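You operate a simulated robot arm through the tools that you are given. There is no shell and no other tool. Be economical: measure what you need, move in short steps, check, and stop when the job is done.

The job below is to be done with a simulated two-armed robot. You get a single attempt, and the scene is never put back.

Task
Hold the linty sock still, brush it clean, then lay both linked socks in the cream tray.
Fine: use the teal lint brush and put it back. Set down upright: teal lint brush. What is to be rubbed or washed off counts as gone when no trace of it is left.

Only the result counts: the job must be done as asked and must still hold three seconds after the hand-in. Knocking over, shifting, dropping, spilling or breaking anything else fails it.

Robot
Two 7-joint arms with two-finger grippers on one trunk, on a base that drives. Base frame: it is fixed to the floor where the robot stands at the start and does not move with it; the origin is under the middle of the robot, x ahead of it, y to its left, z up. Lengths are in m, angles in rad, forces in N, time in s.
The left shoulder is at the start at [0.085, 0.216, 1.117], the right one opposite. With the tool pointing down near the work surface each hand reaches from about 0.1 to 0.8 m from the robot's upright axis, wherever it stands, measured 20 degrees to its own side. Places, roughly: cream tray [1.2, 0.5, 0.6]. Payload 3.18 kg a hand.
Tool frame (each hand has its own): the origin (TCP) lies between the finger pads and is the grasp point; the fingertips stand 0.03 m ahead of it; z points along the fingers, y is the line along which they close. The gripper opens to 0.144 m. The gripper's body begins 0.103 m behind the TCP.
Orientation is told as [roll, pitch, yaw] about the base's x, y, z axes, in that order, counted from this pose: with the fingers straight down and closing along the base's y, the tool's x points along the base's -x, its y along +y and its z along -z.

Tools
- The arms move only by the tool play_rows. It takes "left_moves", "right_moves" or both (then of equal length, played together; a hand with none holds still); each is a list of rows, each a list of 3 entries, a list of its own where there are three numbers: the turn, a rotation vector about the tool's x, y, z in rad, then the shift along the tool's x, y, z in m, then the finger opening in m, from 0 to 0.144. In form: [[[ax, ay, az], [dx, dy, dz], gripper], ...]. A call has 1 to 12 rows; each row is the pose to reach, as a shift and turn from the pose commanded when the call began, along the tool's axes at that moment. Each row takes 0.2 s and may step no farther than 0.05 m and 0.15 rad from the row before; otherwise, or with a gripper value out of range, the whole call is refused. A pose out of reach is approached as far as the arm can. The call stops where the force on the tool passes 70 N (or 10 N more than at its start, if that is more) or the arm is blocked; 0.2 s more then pass. Each finger halts on what it meets, pressing with about 23 N; the grip force reading is that of the motor and also rises with nothing between the fingers. The clock runs only during rows and for 0.2 s after the last one: add rows that repeat a pose to give the fingers time. The reply holds the time, the measured pose of the TCP, the force on the tool along the base axes, the opening and the grip force, in the units named above and with some noise, with the torque about the TCP (base axes, N m) and any sound that the robot's microphone picked up.
- Cameras (640 x 400 px; columns grow to the right, rows downward): "scene" is now at [0.1688, -0.0348, 1.2862]; the picture's right is [-0.44, -0.90, 0.00], its down [-0.65, 0.32, -0.68] and it looks along [0.61, -0.30, -0.73] (base axes); focal length 270 px, centre (320, 200). "left" rides on the left gripper at [0.076, -0.016, -0.143] in its tool frame; the picture's right is [0.21, 0.98, 0.00], its down [-0.84, 0.18, -0.51] and it looks along [-0.50, 0.11, 0.86] (tool axes); focal length 218 px, centre (320, 200). "right" rides on the right gripper at [0.076, 0.016, -0.143] in its tool frame; the picture's right is [-0.21, 0.98, 0.00], its down [-0.84, -0.18, -0.51] and it looks along [-0.50, -0.11, 0.86] (tool axes); focal length 218 px, centre (320, 200). There is no depth. A picture from a camera that has moved, and an enlarged one, comes with that camera's place and axes in the base frame and with its lens.
- grab_frame(camera): a new picture of that camera. The clock stands still meanwhile.
- slide_trunk(by): slides the trunk up (or, below 0, down) by that many m; the arms and the scene camera ride with it, the base frame stays. It gives what a move gives, with no picture.
- steer(legs): drives the robot by 1 to 6 legs, each [ahead, left, turn to the left] in m, m and rad, along the robot's own axes; the way and the turn of a leg run together, so that a leg with both is an arc; at most 1.5 m and 3.142 rad a leg. The arms and the cameras ride along, it lands a little off, and it stops where it bumps. It gives what a move gives.
- aim_head(pan, tilt): turns the head with the scene camera to pan (to the left, within 1.396 rad either way) and tilt (down, from -0.506 to 1.204), counted from straight ahead of the robot. It gives what a move gives.
- inspect(camera, box): a new picture of the part [left, top, right, bottom] of that camera's present view, enlarged. The clock stands still meanwhile.
- hand_in(): hands the job in; it is judged then, once.

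Work in short steps. Places have to be worked out from the pictures, the camera data and where the tool is seen: move nearer, look again, correct. Check each grasp and each placing, and mend what went wrong. You have 120 turns and 108 pictures in all, those below and enlarged ones among them. Open the grippers and draw the arms clear of the work before you hand the job in, unless the task says otherwise; then end with one line.

The tools are called after "Emit:" by a JSON object that holds its "fn" and its "kwargs". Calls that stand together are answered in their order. play_rows: Moves the arms, as the interface text tells. Its arguments: {"type":"object","properties":{"left_moves":{"type":"array"},"right_moves":{"type":"array"}},"required":[]} The other tools are called the same way: slide_trunk (by) slides the trunk up or down; steer (legs) drives the base; aim_head (pan, tilt) turns the head that bears the scene camera; grab_frame (camera) takes a picture; inspect (camera, box) takes an enlarged picture of a part of a camera's view; hand_in () hands the job in.

At the start:

```text
t: 0.0
left_tool_pos: [0.4926, 0.0606, 1.0844]
left_orientation: [-0.003, 0.001, 0.002]
left_contact_force: [0.8, -0.9, 0.3]
left_torque: [0.03, -0.03, -0.01]
left_width: 0.144
left_finger_force: 0.2
right_tool_pos: [0.2717, -0.2095, 1.1181]
right_orientation: [0.0, 0.004, -0.001]
right_contact_force: [-0.1, 0.0, -0.2]
right_torque: [-0.03, 0.01, 0.01]
right_width: 0.1437
right_finger_force: 0.1
trunk travel left (down, up): [-0.2, 0.169]
robot x, y, heading: [0.0013, 0.0042, -0.0]
head pan, tilt: [-0.457, 0.817]
```

scene: 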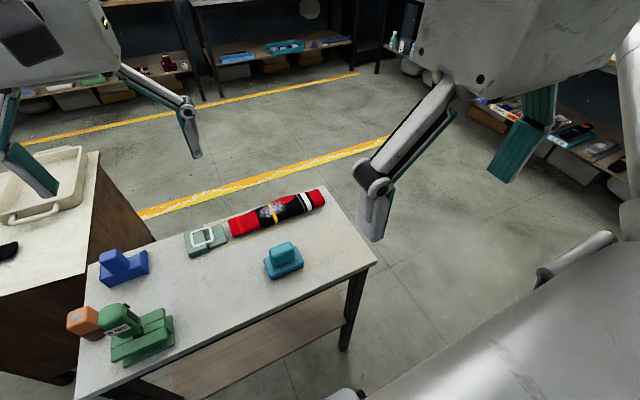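
right: 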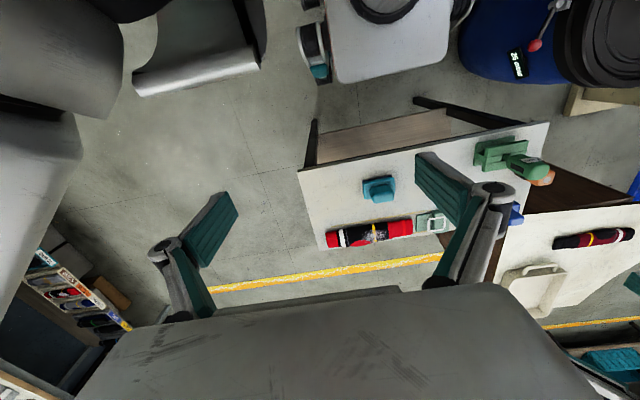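
left: 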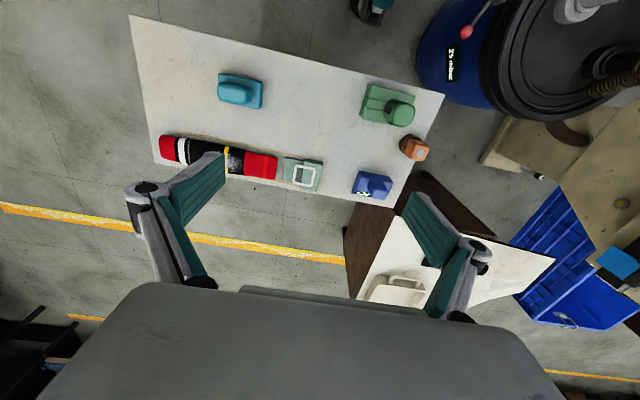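

I start by zooming in on the work table and looking at the tray from the scene camera.

Emit:
{"fn": "inspect", "kwargs": {"camera": "scene", "box": [60, 160, 380, 360]}}

Emit:
{"fn": "inspect", "kwargs": {"camera": "left", "box": [130, 40, 450, 240]}}

Emit:
{"fn": "aim_head", "kwargs": {"pan": 0.3, "tilt": 0.6}}

Emit:
{"fn": "grab_frame", "kwargs": {"camera": "scene"}}

```text
2.00 times, centred on (220, 260) of scene
camera zoom: at [0.1688, -0.0348, 1.2862], right [-0.44, -0.9, 0.0], down [-0.65, 0.32, -0.68], along [0.61, -0.3, -0.73], focal length 540 px, centre (520, 80)
```

zoom: 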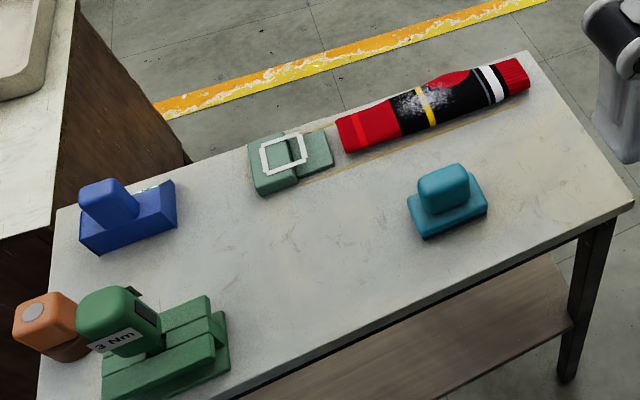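

```text
2.00 times, centred on (290, 140) of left
camera zoom: at [0.4157, 0.0452, 1.2272], right [-0.21, 0.98, 0.0], down [0.84, 0.18, 0.51], along [0.5, 0.11, -0.86], focal length 436 px, centre (380, 320)
```

zoom: 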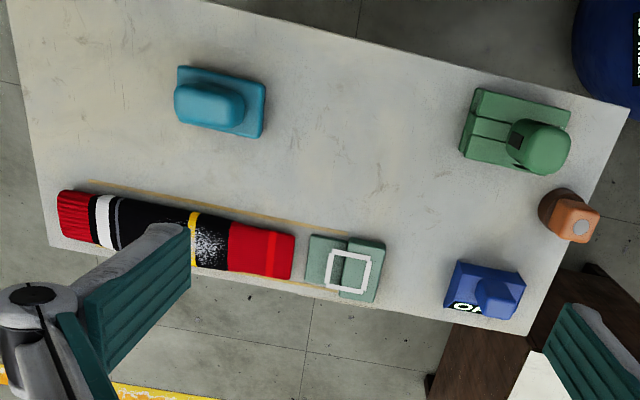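

```text
t: 1.1
left_tool_pos: [0.4924, 0.0618, 1.0846]
left_orientation: [-0.002, 0.001, 0.003]
left_contact_force: [-0.2, -0.1, 0.5]
left_torque: [0.0, 0.01, 0.0]
left_width: 0.1438
left_finger_force: 0.0
right_tool_pos: [0.2711, -0.2098, 1.1171]
right_orientation: [0.001, 0.002, 0.0]
right_contact_force: [-0.2, -0.2, -0.8]
right_torque: [0.0, 0.01, -0.01]
right_width: 0.144
right_finger_force: 0.1
trunk travel left (down, up): [-0.2, 0.169]
robot x, y, heading: [-0.0006, -0.0031, 0.002]
head pan, tilt: [0.3, 0.6]
```

```text
102 pictures are left
camera scene: at [0.1816, 0.0265, 1.3045], right [0.29, -0.96, 0.0], down [-0.54, -0.17, -0.82], along [0.79, 0.24, -0.57], focal length 270 px, centre (320, 200)
```

scene: 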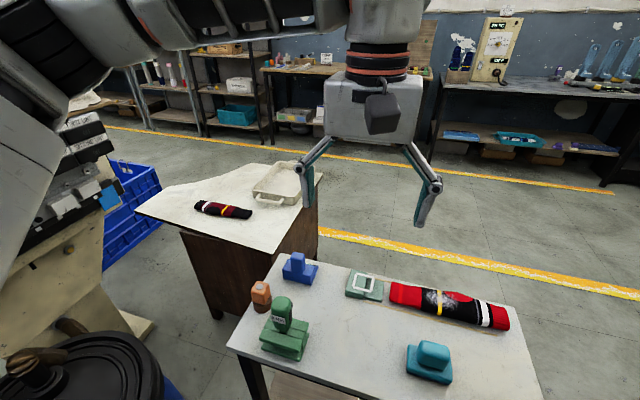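

The second sock lies by the tray on the far table; I zoom on both to see what links them.

Emit:
{"fn": "inspect", "kwargs": {"camera": "scene", "box": [340, 260, 520, 390]}}

Emit:
{"fn": "inspect", "kwargs": {"camera": "scene", "box": [130, 150, 330, 270]}}

Emit:
{"fn": "inspect", "kwargs": {"camera": "left", "box": [150, 110, 350, 210]}}

```text
3.08 times, centred on (430, 325) of scene
camera zoom: at [0.1816, 0.0265, 1.3045], right [0.29, -0.96, 0.0], down [-0.54, -0.17, -0.82], along [0.79, 0.24, -0.57], focal length 830 px, centre (-18, -185)
```

zoom: 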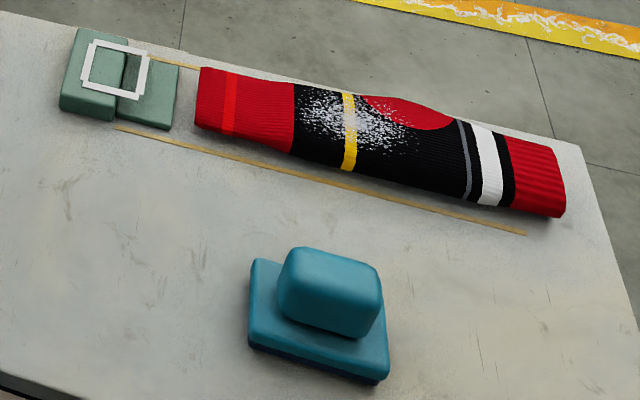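

```text
3.20 times, centred on (230, 210) of scene
camera zoom: at [0.1816, 0.0265, 1.3045], right [0.29, -0.96, 0.0], down [-0.54, -0.17, -0.82], along [0.79, 0.24, -0.57], focal length 863 px, centre (608, 168)
```

zoom: 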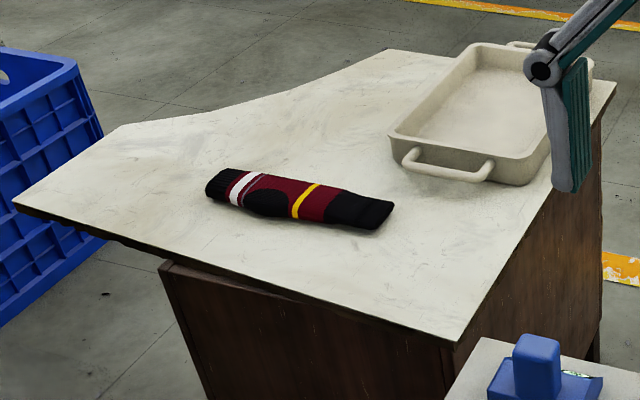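

```text
3.20 times, centred on (250, 160) of left
camera zoom: at [0.4158, 0.0452, 1.2272], right [-0.21, 0.98, 0.0], down [0.84, 0.18, 0.51], along [0.5, 0.11, -0.86], focal length 698 px, centre (544, 328)
```

zoom: 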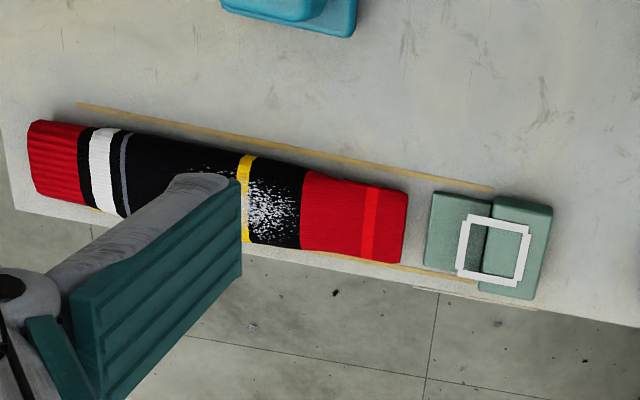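

Triangulating gives the teal brush near (0.484,-0.105), the linty sock along y at x≈0.637 from y≈-0.02 to -0.27, and the table top at z≈0.72. I'll swing the left hand over the brush, turned so the fingers close along x.

Emit:
{"fn": "play_rows", "kwargs": {"left_moves": [[[0, 0, 0.131], [0.001, -0.013, 0.005], 0.144], [[0, 0, 0.262], [0.002, -0.027, 0.01], 0.144], [[0, 0, 0.393], [0.003, -0.04, 0.015], 0.144], [[0, 0, 0.524], [0.004, -0.053, 0.02], 0.144], [[0, 0, 0.654], [0.005, -0.067, 0.025], 0.144], [[0, 0, 0.785], [0.006, -0.08, 0.03], 0.144], [[0, 0, 0.916], [0.007, -0.093, 0.035], 0.144], [[0, 0, 1.047], [0.008, -0.107, 0.04], 0.144], [[0, 0, 1.178], [0.008, -0.12, 0.045], 0.144], [[0, 0, 1.309], [0.008, -0.133, 0.05], 0.144], [[0, 0, 1.44], [0.008, -0.147, 0.055], 0.144], [[0, 0, 1.571], [0.008, -0.16, 0.06], 0.144]]}}

Emit:
{"fn": "grab_frame", "kwargs": {"camera": "left"}}

Emit:
{"fn": "aim_head", "kwargs": {"pan": -0.2, "tilt": 0.9}}

Emit:
{"fn": "grab_frame", "kwargs": {"camera": "scene"}}

```text
t: 3.7
left_tool_pos: [0.5131, 0.0084, 1.0279]
left_orientation: [0.119, -0.233, -0.903]
left_contact_force: [-0.4, 0.1, 0.4]
left_torque: [0.07, -0.04, 0.04]
left_width: 0.1438
left_finger_force: 0.0
left hand out of reach, approached as far as the arm can: row 6, 7, 8, 9, 10, 11, 12
right_tool_pos: [0.2687, -0.2114, 1.118]
right_orientation: [0.001, 0.0, 0.001]
right_contact_force: [-1.2, 0.2, 1.3]
right_torque: [0.02, -0.05, -0.01]
right_width: 0.1439
right_finger_force: 0.1
trunk travel left (down, up): [-0.2, 0.169]
robot x, y, heading: [-0.0009, 0.0047, 0.001]
head pan, tilt: [0.3, 0.6]
```

```text
98 pictures are left
camera left: at [0.4223, 0.0715, 1.1466], right [0.62, 0.78, 0.06], down [0.53, -0.47, 0.7], along [0.58, -0.4, -0.71], focal length 218 px, centre (320, 200)
```

left: 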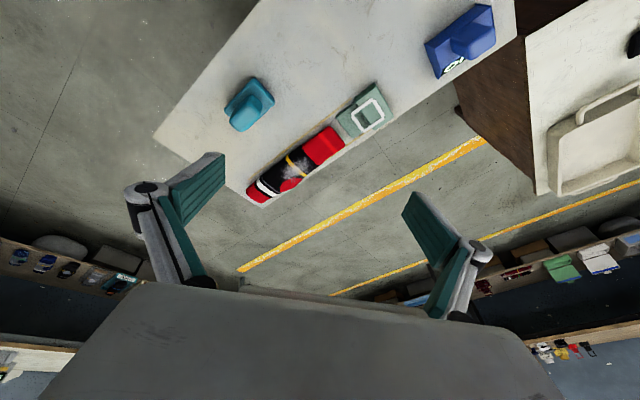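

```text
t: 4.6
left_tool_pos: [0.5147, 0.0094, 1.0267]
left_orientation: [0.114, -0.228, -0.897]
left_contact_force: [-0.2, -0.3, 0.0]
left_torque: [-0.01, 0.04, -0.03]
left_width: 0.1438
left_finger_force: 0.1
right_tool_pos: [0.2708, -0.2102, 1.1162]
right_orientation: [-0.001, 0.002, 0.0]
right_contact_force: [-1.2, -0.3, -0.7]
right_torque: [0.0, -0.03, -0.01]
right_width: 0.144
right_finger_force: 0.1
trunk travel left (down, up): [-0.2, 0.169]
robot x, y, heading: [-0.0007, 0.003, -0.0]
head pan, tilt: [-0.201, 0.901]
```

```text
97 pictures are left
camera scene: at [0.171, -0.0146, 1.2798], right [-0.2, -0.98, 0.0], down [-0.77, 0.16, -0.62], along [0.61, -0.12, -0.78], focal length 270 px, centre (320, 200)
```

scene: 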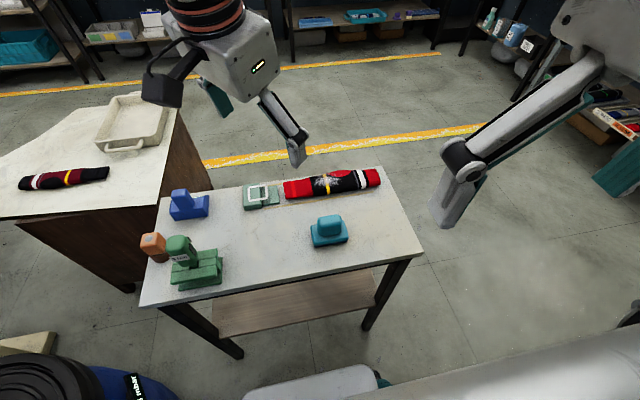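

The left wrist runs out of range in that direction. I level it again and turn it the other way (yaw +90°).

Emit:
{"fn": "play_rows", "kwargs": {"left_moves": [[[0.057, 0.114, 0], [0, 0, -0.02], 0.144], [[0.114, 0.228, 0], [0, 0, -0.04], 0.144]]}}

Emit:
{"fn": "play_rows", "kwargs": {"left_moves": [[[0, 0, -0.14], [0, 0, 0], 0.144], [[0, 0, -0.28], [0, 0, 0], 0.144], [[0, 0, -0.42], [0, 0, 0], 0.144], [[0, 0, -0.56], [0, 0, 0], 0.144], [[0, 0, -0.7], [0, 0, 0], 0.144], [[0, 0, -0.84], [0, 0, 0], 0.144], [[0, 0, -0.98], [0, 0, 0], 0.144], [[0, 0, -1.12], [0, 0, 0], 0.144], [[0, 0, -1.26], [0, 0, 0], 0.144], [[0, 0, -1.4], [0, 0, 0], 0.144], [[0, 0, -1.54], [0, 0, 0], 0.144], [[0, 0, -1.68], [0, 0, 0], 0.144]]}}

```text
t: 5.2
left_tool_pos: [0.4977, 0.0097, 1.0269]
left_orientation: [0.07, -0.194, -0.915]
left_contact_force: [0.3, 0.2, 0.4]
left_torque: [-0.06, 0.07, -0.02]
left_width: 0.1439
left_finger_force: 0.0
left hand out of reach, approached as far as the arm can: row 1, 2
right_tool_pos: [0.273, -0.2074, 1.1171]
right_orientation: [-0.003, 0.004, 0.0]
right_contact_force: [0.2, 0.1, -0.7]
right_torque: [-0.11, 0.09, 0.03]
right_width: 0.144
right_finger_force: 0.0
trunk travel left (down, up): [-0.2, 0.169]
robot x, y, heading: [-0.0013, -0.0027, 0.001]
head pan, tilt: [-0.201, 0.901]
```

```text
t: 7.8
left_tool_pos: [0.494, 0.0083, 1.0294]
left_orientation: [-0.202, -0.05, 0.778]
left_contact_force: [1.1, 0.0, 0.6]
left_torque: [0.0, -0.01, -0.01]
left_width: 0.1443
left_finger_force: 0.0
right_tool_pos: [0.2716, -0.2111, 1.1169]
right_orientation: [0.0, 0.004, 0.001]
right_contact_force: [-0.5, -0.3, 0.4]
right_torque: [-0.01, -0.01, 0.0]
right_width: 0.144
right_finger_force: 0.0
trunk travel left (down, up): [-0.2, 0.169]
robot x, y, heading: [0.0009, -0.0003, -0.001]
head pan, tilt: [-0.201, 0.901]
```

That side works to +0.78; now level the tilt, then finish the yaw to +90°.

Emit:
{"fn": "play_rows", "kwargs": {"left_moves": [[[-0.1, 0.025, 0], [0, 0, 0], 0.144], [[-0.202, 0.05, -0.005], [0, 0, 0], 0.144]]}}

Emit:
{"fn": "play_rows", "kwargs": {"left_moves": [[[0, 0, -0.132], [0, 0, 0.01], 0.144], [[0, 0, -0.264], [0, 0, 0.02], 0.144], [[0, 0, -0.396], [0, 0, 0.03], 0.144], [[0, 0, -0.528], [0, 0, 0.04], 0.144], [[0, 0, -0.66], [0, 0, 0.05], 0.144], [[0, 0, -0.793], [0, 0, 0.06], 0.144]]}}

Emit:
{"fn": "grab_frame", "kwargs": {"camera": "left"}}

```text
t: 8.4
left_tool_pos: [0.4944, 0.008, 1.0288]
left_orientation: [0.0, -0.001, 0.777]
left_contact_force: [0.8, -0.4, 0.4]
left_torque: [0.01, 0.03, 0.01]
left_width: 0.144
left_finger_force: 0.0
right_tool_pos: [0.2703, -0.2101, 1.1168]
right_orientation: [0.003, 0.002, 0.001]
right_contact_force: [-0.1, -1.2, 0.2]
right_torque: [0.0, -0.02, -0.02]
right_width: 0.144
right_finger_force: 0.0
trunk travel left (down, up): [-0.2, 0.169]
robot x, y, heading: [-0.0021, -0.0015, -0.002]
head pan, tilt: [-0.201, 0.901]
```

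```text
t: 9.8
left_tool_pos: [0.4958, 0.0074, 0.9696]
left_orientation: [-0.002, 0.001, 1.57]
left_contact_force: [0.1, 0.1, -0.6]
left_torque: [0.02, 0.01, 0.02]
left_width: 0.1441
left_finger_force: 0.1
right_tool_pos: [0.2709, -0.209, 1.1166]
right_orientation: [0.001, 0.004, 0.001]
right_contact_force: [-0.1, -1.1, -0.4]
right_torque: [-0.04, 0.06, 0.02]
right_width: 0.144
right_finger_force: 0.1
trunk travel left (down, up): [-0.2, 0.169]
robot x, y, heading: [-0.002, 0.0003, 0.0]
head pan, tilt: [-0.201, 0.901]
```

```text
96 pictures are left
camera left: at [0.5118, -0.0685, 1.1117], right [-0.98, -0.21, 0.0], down [-0.18, 0.84, 0.51], along [-0.11, 0.5, -0.86], focal length 218 px, centre (320, 200)
```

left: 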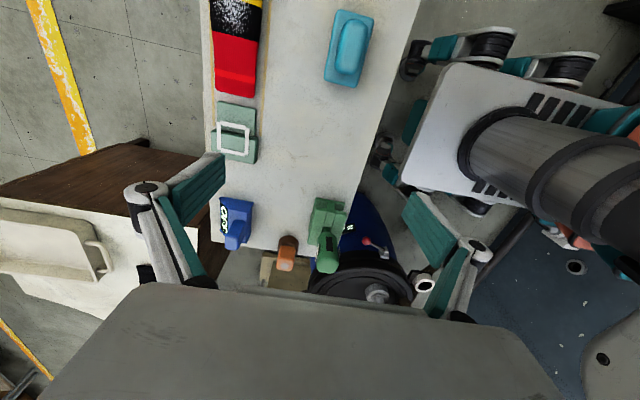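

Left yaw +90° works at (0.496,0.007,0.970). I plan to splay both hands outward (tilt about x) so the wrist cameras don't meet. First a zoom on brush, sock and rest for accurate places.

Emit:
{"fn": "inspect", "kwargs": {"camera": "left", "box": [190, 0, 430, 150]}}

Emit:
{"fn": "inspect", "kwargs": {"camera": "scene", "box": [230, 150, 410, 262]}}

```text
2.67 times, centred on (310, 75) of left
camera zoom: at [0.5118, -0.0685, 1.1117], right [-0.98, -0.21, 0.0], down [-0.18, 0.84, 0.51], along [-0.11, 0.5, -0.86], focal length 582 px, centre (347, 533)
```

zoom: 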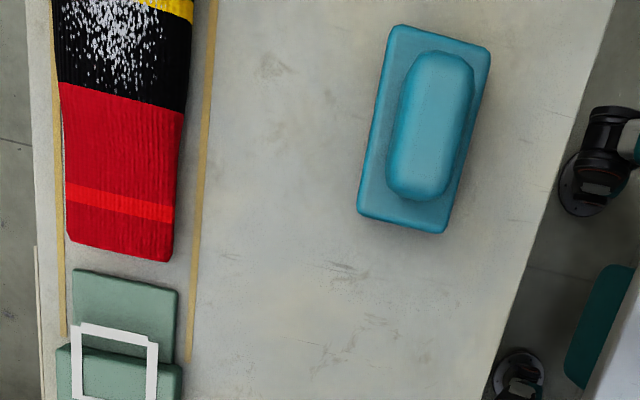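

```text
3.56 times, centred on (320, 206) of scene
camera zoom: at [0.1713, -0.0146, 1.2797], right [-0.2, -0.98, 0.0], down [-0.77, 0.16, -0.62], along [0.61, -0.12, -0.78], focal length 959 px, centre (320, 179)
```

zoom: 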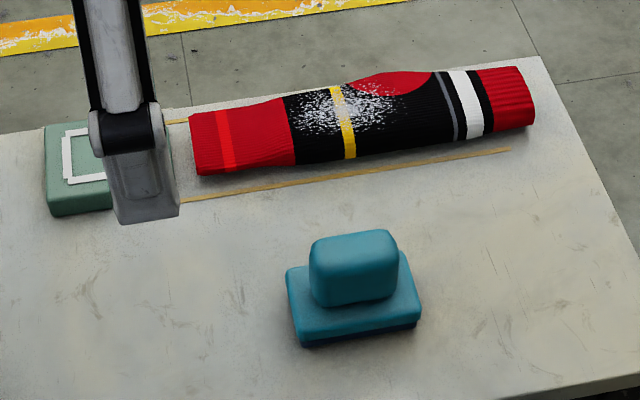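

The brush's long axis lies along y, centred at (0.478,-0.100), about 0.084 by 0.05, handle about 0.035 wide; table ≈0.735. I move the left hand above it with an outward tilt of 0.4 rad.

Emit:
{"fn": "play_rows", "kwargs": {"left_moves": [[[0, 0.1, 0], [0.027, 0.005, 0.02], 0.11], [[0, 0.2, 0], [0.054, 0.009, 0.045], 0.1], [[0, 0.3, 0], [0.08, 0.014, 0.07], 0.1], [[0, 0.4, 0], [0.107, 0.018, 0.1], 0.1], [[0, 0.4, 0], [0.107, 0.018, 0.1], 0.1]]}}

Emit:
{"fn": "grab_frame", "kwargs": {"camera": "left"}}

Emit:
{"fn": "grab_frame", "kwargs": {"camera": "scene"}}

```text
t: 11.0
left_tool_pos: [0.4755, -0.0994, 0.8702]
left_orientation: [-0.001, 0.403, 1.57]
left_contact_force: [0.5, 0.8, 0.2]
left_torque: [0.01, -0.03, -0.01]
left_width: 0.1001
left_finger_force: 0.0
right_tool_pos: [0.2703, -0.2112, 1.1171]
right_orientation: [0.0, 0.002, 0.0]
right_contact_force: [-0.6, -0.3, 0.8]
right_torque: [0.01, 0.03, 0.01]
right_width: 0.1441
right_finger_force: 0.1
trunk travel left (down, up): [-0.2, 0.169]
robot x, y, heading: [-0.0025, 0.0002, -0.003]
head pan, tilt: [-0.201, 0.901]
```

```text
93 pictures are left
camera left: at [0.492, -0.1126, 1.0307], right [-0.98, -0.19, 0.08], down [-0.18, 0.97, 0.14], along [-0.1, 0.12, -0.99], focal length 218 px, centre (320, 200)
```

left: 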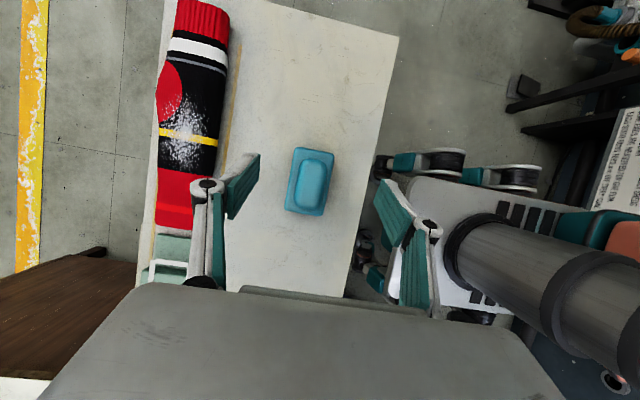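

```text
92 pictures are left
camera scene: at [0.1705, -0.0146, 1.28], right [-0.2, -0.98, 0.0], down [-0.77, 0.16, -0.62], along [0.61, -0.12, -0.78], focal length 270 px, centre (320, 200)
```

scene: 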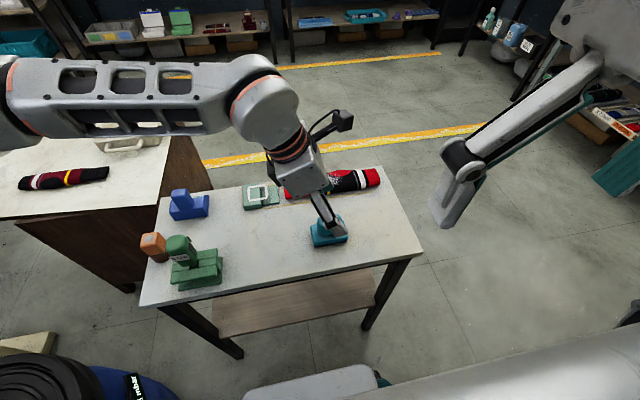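

The brush handle is centred between the fingers. Descend 0.06 m and zoom in.

Emit:
{"fn": "play_rows", "kwargs": {"left_moves": [[[0, 0, 0], [-0.01, -0.0015, 0.028], 0.09], [[0, 0, 0], [-0.0206, -0.0025, 0.0565], 0.08], [[0, 0, 0], [-0.0206, -0.0025, 0.0565], 0.08]]}}

Emit:
{"fn": "inspect", "kwargs": {"camera": "scene", "box": [270, 180, 390, 255]}}

Emit:
{"fn": "inspect", "kwargs": {"camera": "left", "box": [140, 80, 460, 280]}}

```text
t: 11.8
left_tool_pos: [0.4762, -0.1006, 0.8095]
left_orientation: [-0.002, 0.4, 1.57]
left_contact_force: [0.0, -0.1, 0.7]
left_torque: [-0.01, 0.0, -0.01]
left_width: 0.0801
left_finger_force: 0.1
right_tool_pos: [0.2702, -0.2101, 1.1167]
right_orientation: [0.0, 0.0, 0.001]
right_contact_force: [-0.2, 0.1, 1.4]
right_torque: [0.03, 0.05, 0.01]
right_width: 0.1441
right_finger_force: 0.1
trunk travel left (down, up): [-0.2, 0.169]
robot x, y, heading: [-0.001, -0.0037, 0.002]
head pan, tilt: [-0.201, 0.901]
```

```text
5.33 times, centred on (330, 218) of scene
camera zoom: at [0.1708, -0.0146, 1.2799], right [-0.2, -0.98, 0.0], down [-0.77, 0.16, -0.62], along [0.61, -0.12, -0.78], focal length 1439 px, centre (267, 107)
```

zoom: 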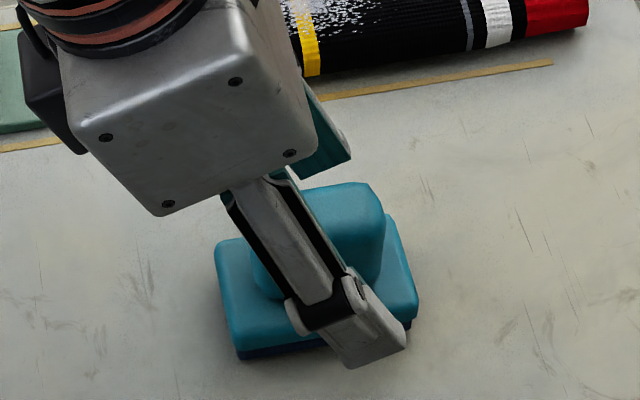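

```text
2.00 times, centred on (300, 180) of left
camera zoom: at [0.493, -0.1155, 0.9701], right [-0.98, -0.19, 0.08], down [-0.18, 0.97, 0.14], along [-0.1, 0.12, -0.99], focal length 436 px, centre (360, 240)
```

zoom: 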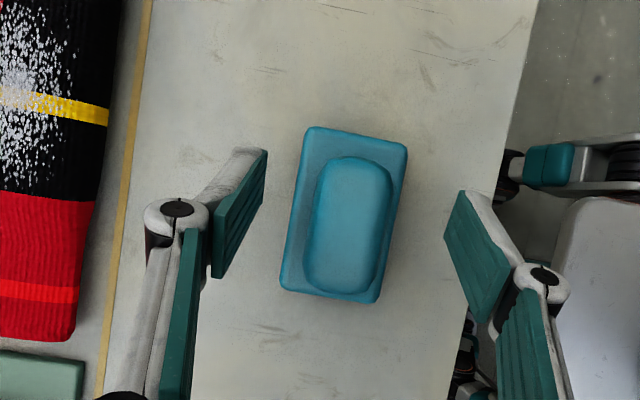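

Fingers straddle the handle evenly. Down another 0.012 m, then close.

Emit:
{"fn": "play_rows", "kwargs": {"left_moves": [[[0, 0, 0], [-0.0045, -0.001, 0.011], 0.07], [[0, 0, 0], [-0.0045, -0.001, 0.011], 0.045], [[0, 0, 0], [-0.0045, -0.001, 0.011], 0.02], [[0, 0, 0], [-0.0045, -0.001, 0.011], 0.02], [[0, 0, 0], [-0.0045, -0.001, 0.011], 0.02]]}}

Emit:
{"fn": "inspect", "kwargs": {"camera": "left", "box": [140, 80, 460, 280]}}

Emit:
{"fn": "inspect", "kwargs": {"camera": "scene", "box": [270, 180, 390, 255]}}

```text
t: 13.0
left_tool_pos: [0.4774, -0.1027, 0.7986]
left_orientation: [-0.003, 0.401, 1.568]
left_contact_force: [0.6, 0.4, 6.5]
left_torque: [-0.28, 0.09, 0.04]
left_width: 0.0295
left_finger_force: 23.3
right_tool_pos: [0.2705, -0.2094, 1.1175]
right_orientation: [0.0, 0.001, 0.001]
right_contact_force: [-0.5, -0.2, 0.3]
right_torque: [0.0, 0.01, 0.03]
right_width: 0.1442
right_finger_force: 0.1
trunk travel left (down, up): [-0.2, 0.169]
robot x, y, heading: [0.0022, -0.0034, -0.004]
head pan, tilt: [-0.201, 0.901]
```

```text
2.00 times, centred on (300, 180) of left
camera zoom: at [0.4951, -0.116, 0.9591], right [-0.98, -0.19, 0.08], down [-0.18, 0.97, 0.14], along [-0.1, 0.12, -0.99], focal length 436 px, centre (360, 240)
```

zoom: 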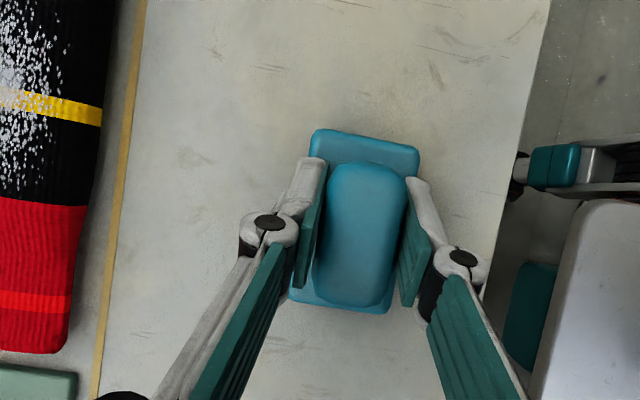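

```text
5.33 times, centred on (330, 218) of scene
camera zoom: at [0.1706, -0.0146, 1.2799], right [-0.2, -0.98, 0.0], down [-0.77, 0.16, -0.62], along [0.61, -0.12, -0.78], focal length 1439 px, centre (267, 107)
```

zoom: 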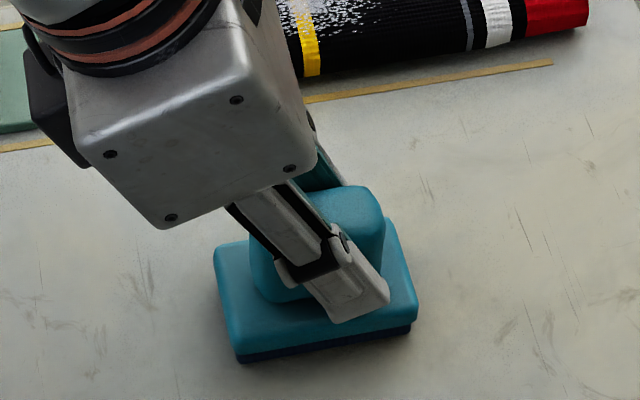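

Gripped (0.0295 m, 23 N). I lift the brush 0.08 m and check; meanwhile the right hand turns to yaw -90° and approaches the cuff side.

Emit:
{"fn": "play_rows", "kwargs": {"left_moves": [[[0, 0, 0], [0.0078, 0, -0.0184], 0.01], [[0, 0, 0], [0.0156, 0, -0.0368], 0.01], [[0, 0, 0], [0.031, 0, -0.0737], 0.01]]}}

Emit:
{"fn": "play_rows", "kwargs": {"right_moves": [[[0, 0, 0.131], [-0.02, -0.008, 0.01], 0.144], [[0, 0, 0.262], [-0.04, -0.015, 0.02], 0.144], [[0, 0, 0.393], [-0.06, -0.022, 0.03], 0.144], [[0, 0, 0.524], [-0.08, -0.03, 0.04], 0.144], [[0, 0, 0.654], [-0.1, -0.037, 0.05], 0.144], [[0, 0, 0.785], [-0.12, -0.045, 0.06], 0.144], [[0, 0, 0.916], [-0.14, -0.052, 0.07], 0.144], [[0, 0, 1.047], [-0.16, -0.06, 0.08], 0.144], [[0, 0, 1.178], [-0.18, -0.07, 0.09], 0.144], [[0, 0, 1.309], [-0.2, -0.08, 0.1], 0.144], [[0, 0, 1.44], [-0.22, -0.085, 0.11], 0.144], [[0, 0, 1.571], [-0.23, -0.09, 0.118], 0.144]]}}

Emit:
{"fn": "grab_frame", "kwargs": {"camera": "scene"}}

Emit:
{"fn": "grab_frame", "kwargs": {"camera": "right"}}

```text
t: 13.8
left_tool_pos: [0.4791, -0.1028, 0.8782]
left_orientation: [-0.002, 0.401, 1.568]
left_contact_force: [-0.2, 0.2, -0.2]
left_torque: [0.0, -0.03, 0.0]
left_width: 0.0293
left_finger_force: 22.5
right_tool_pos: [0.2713, -0.2093, 1.1181]
right_orientation: [0.0, 0.0, -0.001]
right_contact_force: [-0.2, 0.3, 0.5]
right_torque: [-0.03, -0.01, 0.02]
right_width: 0.1439
right_finger_force: 0.1
trunk travel left (down, up): [-0.2, 0.169]
robot x, y, heading: [-0.0028, 0.0026, 0.001]
head pan, tilt: [-0.201, 0.901]
```

```text
t: 16.4
left_tool_pos: [0.4795, -0.1036, 0.8768]
left_orientation: [0.0, 0.398, 1.57]
left_contact_force: [0.4, 0.0, -0.2]
left_torque: [0.04, 0.01, -0.02]
left_width: 0.0293
left_finger_force: 22.7
right_tool_pos: [0.5024, -0.3004, 0.9994]
right_orientation: [-0.003, 0.0, -1.573]
right_contact_force: [0.4, -0.4, 0.1]
right_torque: [0.02, 0.0, 0.02]
right_width: 0.144
right_finger_force: 0.1
trunk travel left (down, up): [-0.2, 0.169]
robot x, y, heading: [0.0002, 0.0003, 0.002]
head pan, tilt: [-0.201, 0.901]
```

```text
87 pictures are left
camera scene: at [0.1713, -0.0148, 1.2797], right [-0.2, -0.98, 0.0], down [-0.77, 0.16, -0.62], along [0.61, -0.12, -0.78], focal length 270 px, centre (320, 200)
```

scene: 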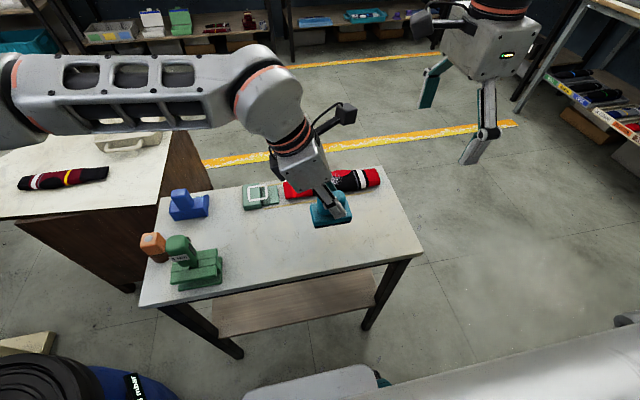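

```text
86 pictures are left
camera right: at [0.5196, -0.2239, 1.1408], right [0.98, -0.21, 0.0], down [-0.18, -0.84, 0.51], along [-0.11, -0.5, -0.86], focal length 218 px, centre (320, 200)
```

right: 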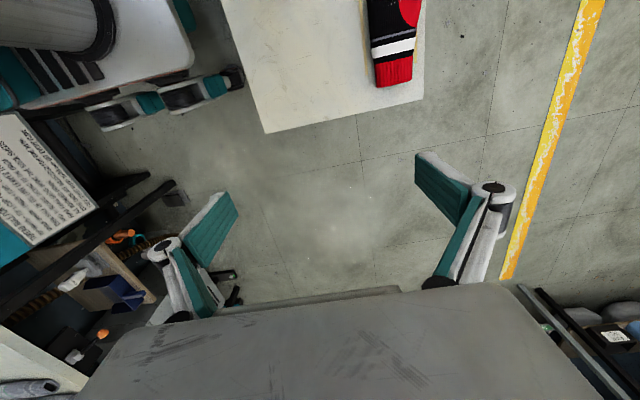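

Brush firmly lifted. The right hand looks at the cuff: its end is at about (0.627,-0.267). Move the right hand above the cuff with outward tilt 0.5.

Emit:
{"fn": "play_rows", "kwargs": {"right_moves": [[[0, 0.1, 0], [0.012, 0.025, 0.026], 0.13], [[0, 0.2, 0], [0.024, 0.05, 0.052], 0.12], [[0, 0.3, 0], [0.036, 0.075, 0.078], 0.11], [[0, 0.4, 0], [0.048, 0.1, 0.104], 0.11], [[0, 0.5, 0], [0.058, 0.126, 0.13], 0.11], [[0, 0.5, 0], [0.058, 0.126, 0.13], 0.11]]}}

Emit:
{"fn": "grab_frame", "kwargs": {"camera": "right"}}

Emit:
{"fn": "inspect", "kwargs": {"camera": "scene", "box": [270, 120, 430, 220]}}

```text
t: 17.8
left_tool_pos: [0.479, -0.104, 0.8786]
left_orientation: [-0.001, 0.401, 1.569]
left_contact_force: [0.6, 0.4, -0.9]
left_torque: [0.03, 0.0, -0.02]
left_width: 0.0293
left_finger_force: 22.8
right_tool_pos: [0.627, -0.2409, 0.8687]
right_orientation: [0.001, 0.502, -1.57]
right_contact_force: [-0.4, 0.4, 0.2]
right_torque: [-0.06, 0.0, 0.0]
right_width: 0.1102
right_finger_force: 0.0
trunk travel left (down, up): [-0.2, 0.169]
robot x, y, heading: [-0.0013, -0.0001, 0.0]
head pan, tilt: [-0.201, 0.901]
```

```text
85 pictures are left
camera right: at [0.6443, -0.2424, 1.0293], right [0.98, -0.18, -0.1], down [-0.18, -0.98, 0.04], along [-0.11, -0.02, -0.99], focal length 218 px, centre (320, 200)
```

right: 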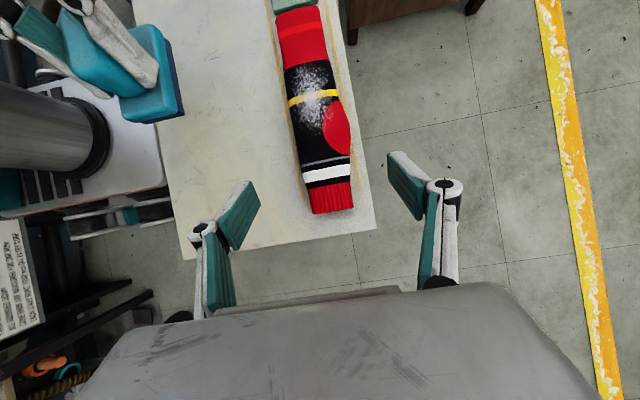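

```text
4.00 times, centred on (350, 170) of scene
camera zoom: at [0.1705, -0.0146, 1.28], right [-0.2, -0.98, 0.0], down [-0.77, 0.16, -0.62], along [0.61, -0.12, -0.78], focal length 1079 px, centre (200, 320)
```

zoom: 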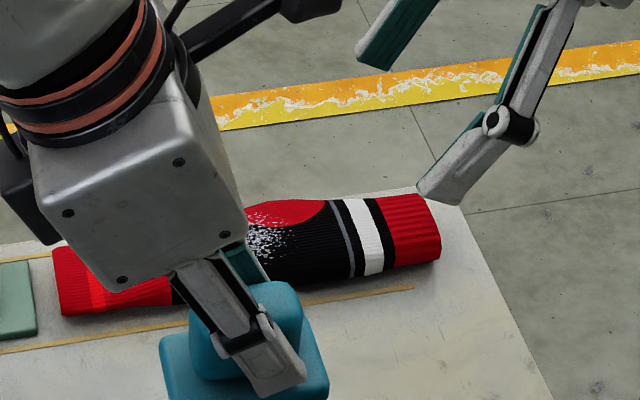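

The sock's cuff is centred under the right fingers (x≈0.626). Lower the right hand to z≈0.778 and then close on the cuff gently.

Emit:
{"fn": "play_rows", "kwargs": {"right_moves": [[[0, 0, 0], [-0.015, 0, 0.026], 0.1], [[0, 0, 0], [-0.03, 0, 0.052], 0.1], [[0, 0, 0], [-0.04, 0, 0.07], 0.1], [[0, 0, 0], [-0.0449, 0, 0.078], 0.1], [[0, 0, 0], [-0.0449, 0, 0.078], 0.1]]}}

Emit:
{"fn": "inspect", "kwargs": {"camera": "right", "box": [200, 80, 440, 230]}}

Emit:
{"fn": "inspect", "kwargs": {"camera": "scene", "box": [310, 140, 430, 215]}}

```text
t: 19.0
left_tool_pos: [0.481, -0.1041, 0.8771]
left_orientation: [0.0, 0.4, 1.57]
left_contact_force: [-0.4, -0.3, -0.7]
left_torque: [-0.01, 0.01, -0.01]
left_width: 0.0295
left_finger_force: 23.0
right_tool_pos: [0.6268, -0.2438, 0.7777]
right_orientation: [-0.001, 0.501, -1.571]
right_contact_force: [-0.8, -0.5, -0.7]
right_torque: [-0.01, -0.04, 0.05]
right_width: 0.1001
right_finger_force: 0.1
trunk travel left (down, up): [-0.2, 0.169]
robot x, y, heading: [0.0025, -0.0002, 0.002]
head pan, tilt: [-0.201, 0.901]
```

```text
2.67 times, centred on (320, 155) of right
camera zoom: at [0.6438, -0.2448, 0.9388], right [0.98, -0.18, -0.1], down [-0.18, -0.98, 0.04], along [-0.11, -0.02, -0.99], focal length 582 px, centre (320, 320)
```

zoom: 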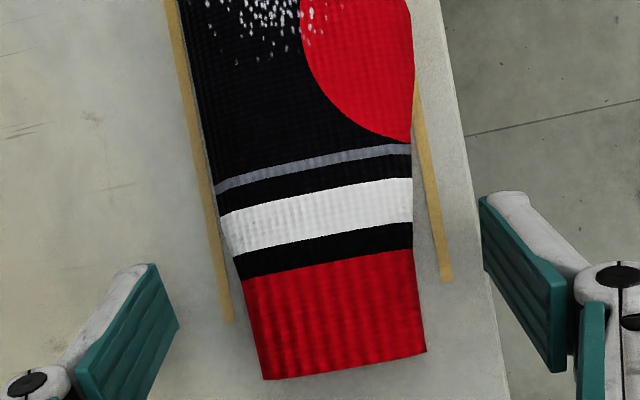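

```text
5.33 times, centred on (370, 178) of scene
camera zoom: at [0.1711, -0.0146, 1.2798], right [-0.2, -0.98, 0.0], down [-0.77, 0.16, -0.62], along [0.61, -0.12, -0.78], focal length 1439 px, centre (53, 320)
```

zoom: 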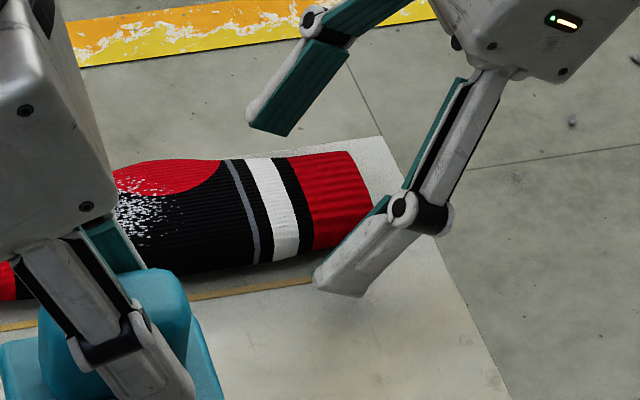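

The cuff is centred between the fingers and the tips are just above the table. Close on the cuff.

Emit:
{"fn": "play_rows", "kwargs": {"right_moves": [[[0, 0, 0], [-0.0015, 0, 0.003], 0.08], [[0, 0, 0], [-0.0015, 0, 0.003], 0.06], [[0, 0, 0], [-0.0015, 0, 0.003], 0.045], [[0, 0, 0], [-0.0015, 0, 0.003], 0.035], [[0, 0, 0], [-0.0015, 0, 0.003], 0.03], [[0, 0, 0], [-0.0015, 0, 0.003], 0.03]]}}

Emit:
{"fn": "inspect", "kwargs": {"camera": "right", "box": [200, 80, 440, 230]}}

```text
t: 20.4
left_tool_pos: [0.479, -0.1037, 0.8778]
left_orientation: [-0.001, 0.4, 1.569]
left_contact_force: [0.2, 0.3, -1.0]
left_torque: [-0.01, -0.03, 0.01]
left_width: 0.0293
left_finger_force: 23.5
right_tool_pos: [0.6259, -0.2428, 0.775]
right_orientation: [-0.002, 0.502, -1.571]
right_contact_force: [0.3, 0.0, 0.7]
right_torque: [0.02, 0.02, -0.01]
right_width: 0.053
right_finger_force: 22.7
trunk travel left (down, up): [-0.2, 0.169]
robot x, y, heading: [-0.0041, 0.0018, -0.002]
head pan, tilt: [-0.201, 0.901]
```

```text
2.67 times, centred on (320, 155) of right
camera zoom: at [0.6435, -0.2448, 0.9359], right [0.98, -0.18, -0.1], down [-0.18, -0.98, 0.04], along [-0.11, -0.02, -0.99], focal length 582 px, centre (320, 320)
```

zoom: 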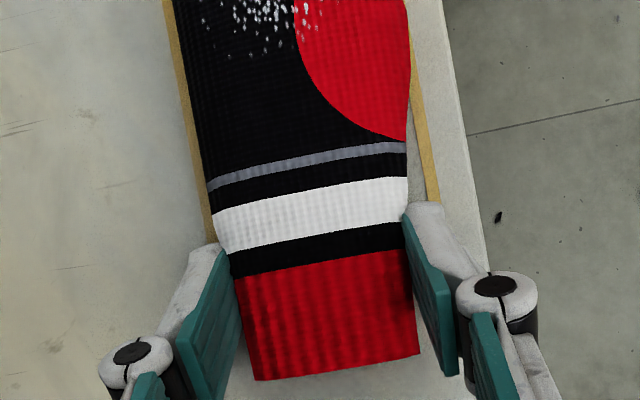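

The cuff is gripped (0.053 m, 22.7 N). Move the brush over the lint (≈(0.627,-0.115)) while staying above the sock.

Emit:
{"fn": "play_rows", "kwargs": {"left_moves": [[[0, 0, 0], [0.003, -0.037, 0.001], 0.01], [[0, 0, 0], [0.005, -0.074, 0.002], 0.01], [[0, 0, 0], [0.008, -0.111, 0.003], 0.01], [[0, 0, 0], [0.0104, -0.148, 0.0044], 0.01], [[0, 0, 0], [0.0104, -0.148, 0.0044], 0.01]]}}

Emit:
{"fn": "grab_frame", "kwargs": {"camera": "left"}}

Emit:
{"fn": "grab_frame", "kwargs": {"camera": "right"}}

Emit:
{"fn": "grab_frame", "kwargs": {"camera": "scene"}}

```text
t: 21.6
left_tool_pos: [0.6262, -0.1148, 0.8781]
left_orientation: [0.001, 0.401, 1.568]
left_contact_force: [0.9, 0.1, -0.9]
left_torque: [0.04, 0.02, 0.0]
left_width: 0.0292
left_finger_force: 23.0
right_tool_pos: [0.6249, -0.2429, 0.7739]
right_orientation: [0.0, 0.501, -1.572]
right_contact_force: [-0.8, 1.4, 3.5]
right_torque: [-0.01, 0.06, -0.05]
right_width: 0.0531
right_finger_force: 22.5
trunk travel left (down, up): [-0.2, 0.169]
robot x, y, heading: [-0.0013, -0.0002, -0.0]
head pan, tilt: [-0.201, 0.901]
```

```text
80 pictures are left
camera left: at [0.6435, -0.1292, 1.0391], right [-0.98, -0.19, 0.08], down [-0.18, 0.97, 0.14], along [-0.11, 0.12, -0.99], focal length 218 px, centre (320, 200)
```

left: 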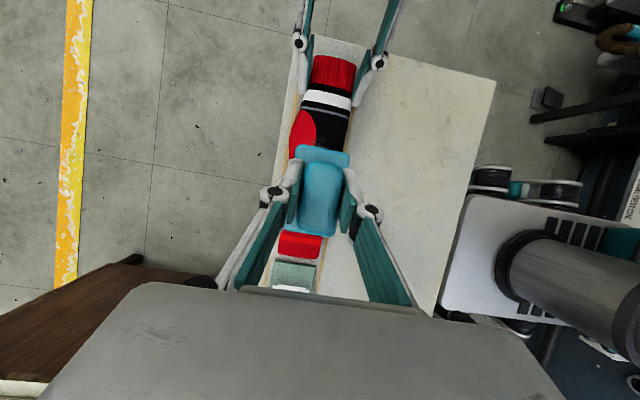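

```text
79 pictures are left
camera right: at [0.6436, -0.2448, 0.9358], right [0.98, -0.18, -0.1], down [-0.18, -0.98, 0.04], along [-0.11, -0.02, -0.99], focal length 218 px, centre (320, 200)
```

right: 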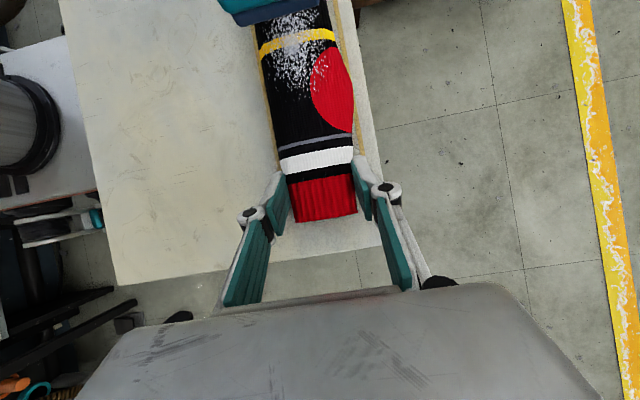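

```text
78 pictures are left
camera scene: at [0.1711, -0.0146, 1.2798], right [-0.2, -0.98, 0.0], down [-0.77, 0.16, -0.62], along [0.61, -0.12, -0.78], focal length 270 px, centre (320, 200)
```

scene: 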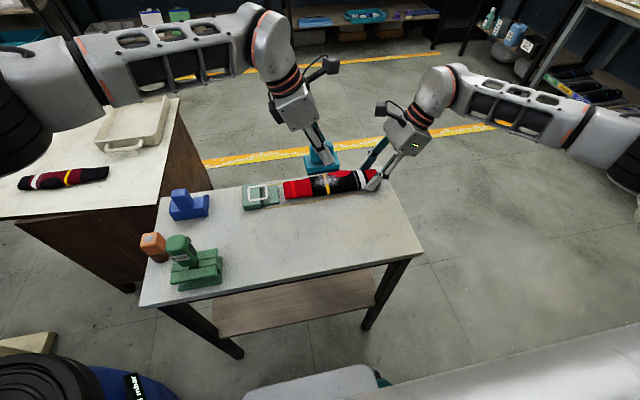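

Good arrangement. Lower the brush to just above the sock, then probe for contact.

Emit:
{"fn": "play_rows", "kwargs": {"left_moves": [[[0, 0, 0], [-0.0058, 0, 0.0138], 0.01], [[0, 0, 0], [-0.0117, 0, 0.0276], 0.01], [[0, 0, 0], [-0.0163, 0, 0.0387], 0.01], [[0, 0, 0], [-0.0163, 0, 0.0387], 0.01]]}}

Emit:
{"fn": "inspect", "kwargs": {"camera": "scene", "box": [260, 130, 400, 218]}}

```text
t: 22.6
left_tool_pos: [0.6253, -0.1128, 0.8345]
left_orientation: [-0.001, 0.4, 1.569]
left_contact_force: [-0.2, -0.6, -1.3]
left_torque: [-0.03, 0.02, -0.01]
left_width: 0.0295
left_finger_force: 22.5
right_tool_pos: [0.6256, -0.2439, 0.7743]
right_orientation: [-0.002, 0.5, -1.569]
right_contact_force: [0.1, 0.0, 1.8]
right_torque: [0.02, 0.02, -0.03]
right_width: 0.053
right_finger_force: 23.0
trunk travel left (down, up): [-0.2, 0.169]
robot x, y, heading: [0.0005, 0.0013, -0.003]
head pan, tilt: [-0.201, 0.901]
```

```text
4.55 times, centred on (330, 174) of scene
camera zoom: at [0.1711, -0.0146, 1.2798], right [-0.2, -0.98, 0.0], down [-0.77, 0.16, -0.62], along [0.61, -0.12, -0.78], focal length 1226 px, centre (274, 318)
```

zoom: 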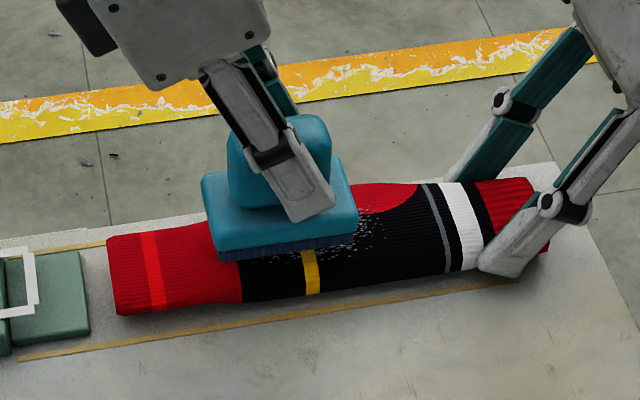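

Almost touching. Probe down in small steps.

Emit:
{"fn": "play_rows", "kwargs": {"left_moves": [[[0, 0, 0], [-0.001, 0, 0.0025], 0.01], [[0, 0, 0], [-0.002, 0, 0.005], 0.01], [[0, 0, 0], [-0.002, 0, 0.005], 0.01]]}}

```text
t: 23.4
left_tool_pos: [0.6264, -0.1148, 0.829]
left_orientation: [0.0, 0.4, 1.569]
left_contact_force: [0.0, 0.5, -1.2]
left_torque: [0.0, 0.0, 0.03]
left_width: 0.0292
left_finger_force: 23.5
right_tool_pos: [0.6257, -0.2437, 0.7747]
right_orientation: [-0.001, 0.498, -1.572]
right_contact_force: [1.1, -0.8, 1.7]
right_torque: [0.01, 0.04, -0.03]
right_width: 0.053
right_finger_force: 23.3
trunk travel left (down, up): [-0.2, 0.169]
robot x, y, heading: [-0.0006, -0.0023, -0.002]
head pan, tilt: [-0.201, 0.901]
```

No contact yet at 0.829; a further few mm.

Emit:
{"fn": "play_rows", "kwargs": {"left_moves": [[[0, 0, 0], [-0.001, 0, 0.0025], 0.01], [[0, 0, 0], [-0.002, 0, 0.005], 0.01], [[0, 0, 0], [-0.002, 0, 0.005], 0.01]]}}

```text
t: 24.2
left_tool_pos: [0.6262, -0.1148, 0.827]
left_orientation: [-0.002, 0.404, 1.569]
left_contact_force: [-1.4, 0.5, 5.1]
left_torque: [-0.13, 0.12, -0.01]
left_width: 0.0292
left_finger_force: 23.4
right_tool_pos: [0.6259, -0.2434, 0.7748]
right_orientation: [-0.002, 0.5, -1.569]
right_contact_force: [1.4, -0.1, -1.1]
right_torque: [-0.04, 0.05, -0.16]
right_width: 0.0529
right_finger_force: 22.8
trunk travel left (down, up): [-0.2, 0.169]
robot x, y, heading: [-0.0001, 0.0013, -0.005]
head pan, tilt: [-0.201, 0.901]
```

Contact with ~6 N. Stroke along the sock back and forth with a touch more pressure.

Emit:
{"fn": "play_rows", "kwargs": {"left_moves": [[[0, 0, 0], [0.0132, 0, 0.0072], 0.01], [[0, 0, 0], [0.027, 0, 0.0131], 0.01], [[0, 0, 0], [0.0132, 0, 0.0072], 0.01], [[0, 0, 0], [-0.0006, 0, 0.0014], 0.01], [[0, 0, 0], [-0.019, 0, -0.0064], 0.01], [[0, 0, 0], [-0.0006, 0, 0.0014], 0.01], [[0, 0, 0], [0.0132, 0, 0.0072], 0.01], [[0, 0, 0], [0.027, 0, 0.0131], 0.01], [[0, 0, 0], [0.0132, 0, 0.0072], 0.01], [[0, 0, 0], [-0.0006, 0, 0.0014], 0.01], [[0, 0, 0], [-0.019, 0, -0.0064], 0.01], [[0, 0, 0], [-0.0006, 0, 0.0014], 0.01]]}}

Emit:
{"fn": "inspect", "kwargs": {"camera": "scene", "box": [260, 130, 400, 218]}}

Emit:
{"fn": "inspect", "kwargs": {"camera": "right", "box": [200, 0, 440, 150]}}

```text
t: 26.8
left_tool_pos: [0.6275, -0.1095, 0.8255]
left_orientation: [-0.005, 0.398, 1.574]
left_contact_force: [-1.0, 16.7, 31.9]
left_torque: [0.62, 0.21, -0.01]
left_width: 0.0295
left_finger_force: 23.7
right_tool_pos: [0.6269, -0.2472, 0.7748]
right_orientation: [0.003, 0.497, -1.574]
right_contact_force: [0.1, -14.7, -7.4]
right_torque: [0.19, -0.18, 0.01]
right_width: 0.0529
right_finger_force: 23.1
trunk travel left (down, up): [-0.2, 0.169]
robot x, y, heading: [-0.0002, -0.0029, -0.004]
head pan, tilt: [-0.201, 0.901]
```

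```text
4.55 times, centred on (330, 174) of scene
camera zoom: at [0.1692, -0.0143, 1.2803], right [-0.2, -0.98, 0.0], down [-0.77, 0.16, -0.62], along [0.61, -0.12, -0.78], focal length 1226 px, centre (274, 318)
```

zoom: 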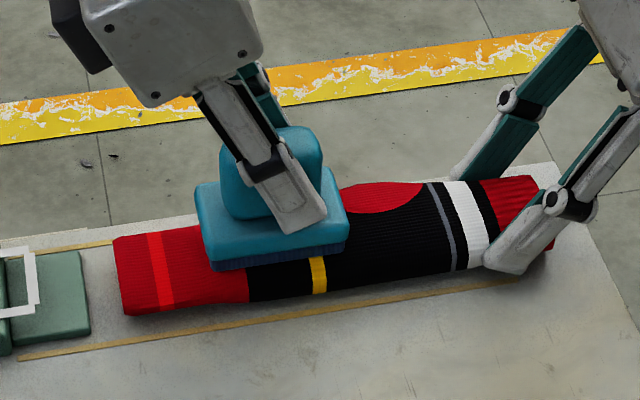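

```text
2.67 times, centred on (320, 75) of right
camera zoom: at [0.6434, -0.2477, 0.9368], right [0.98, -0.19, -0.1], down [-0.19, -0.98, 0.05], along [-0.1, -0.03, -0.99], focal length 582 px, centre (320, 533)
```

zoom: 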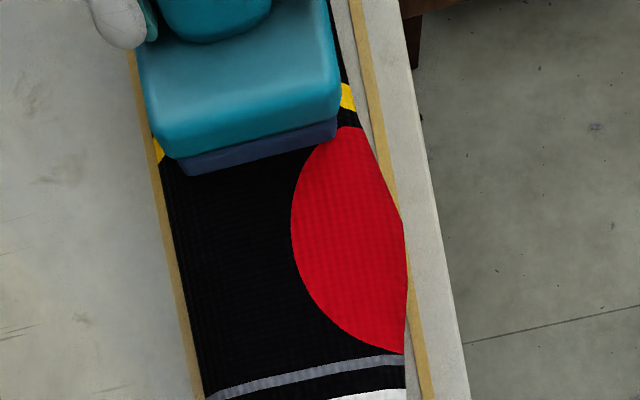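

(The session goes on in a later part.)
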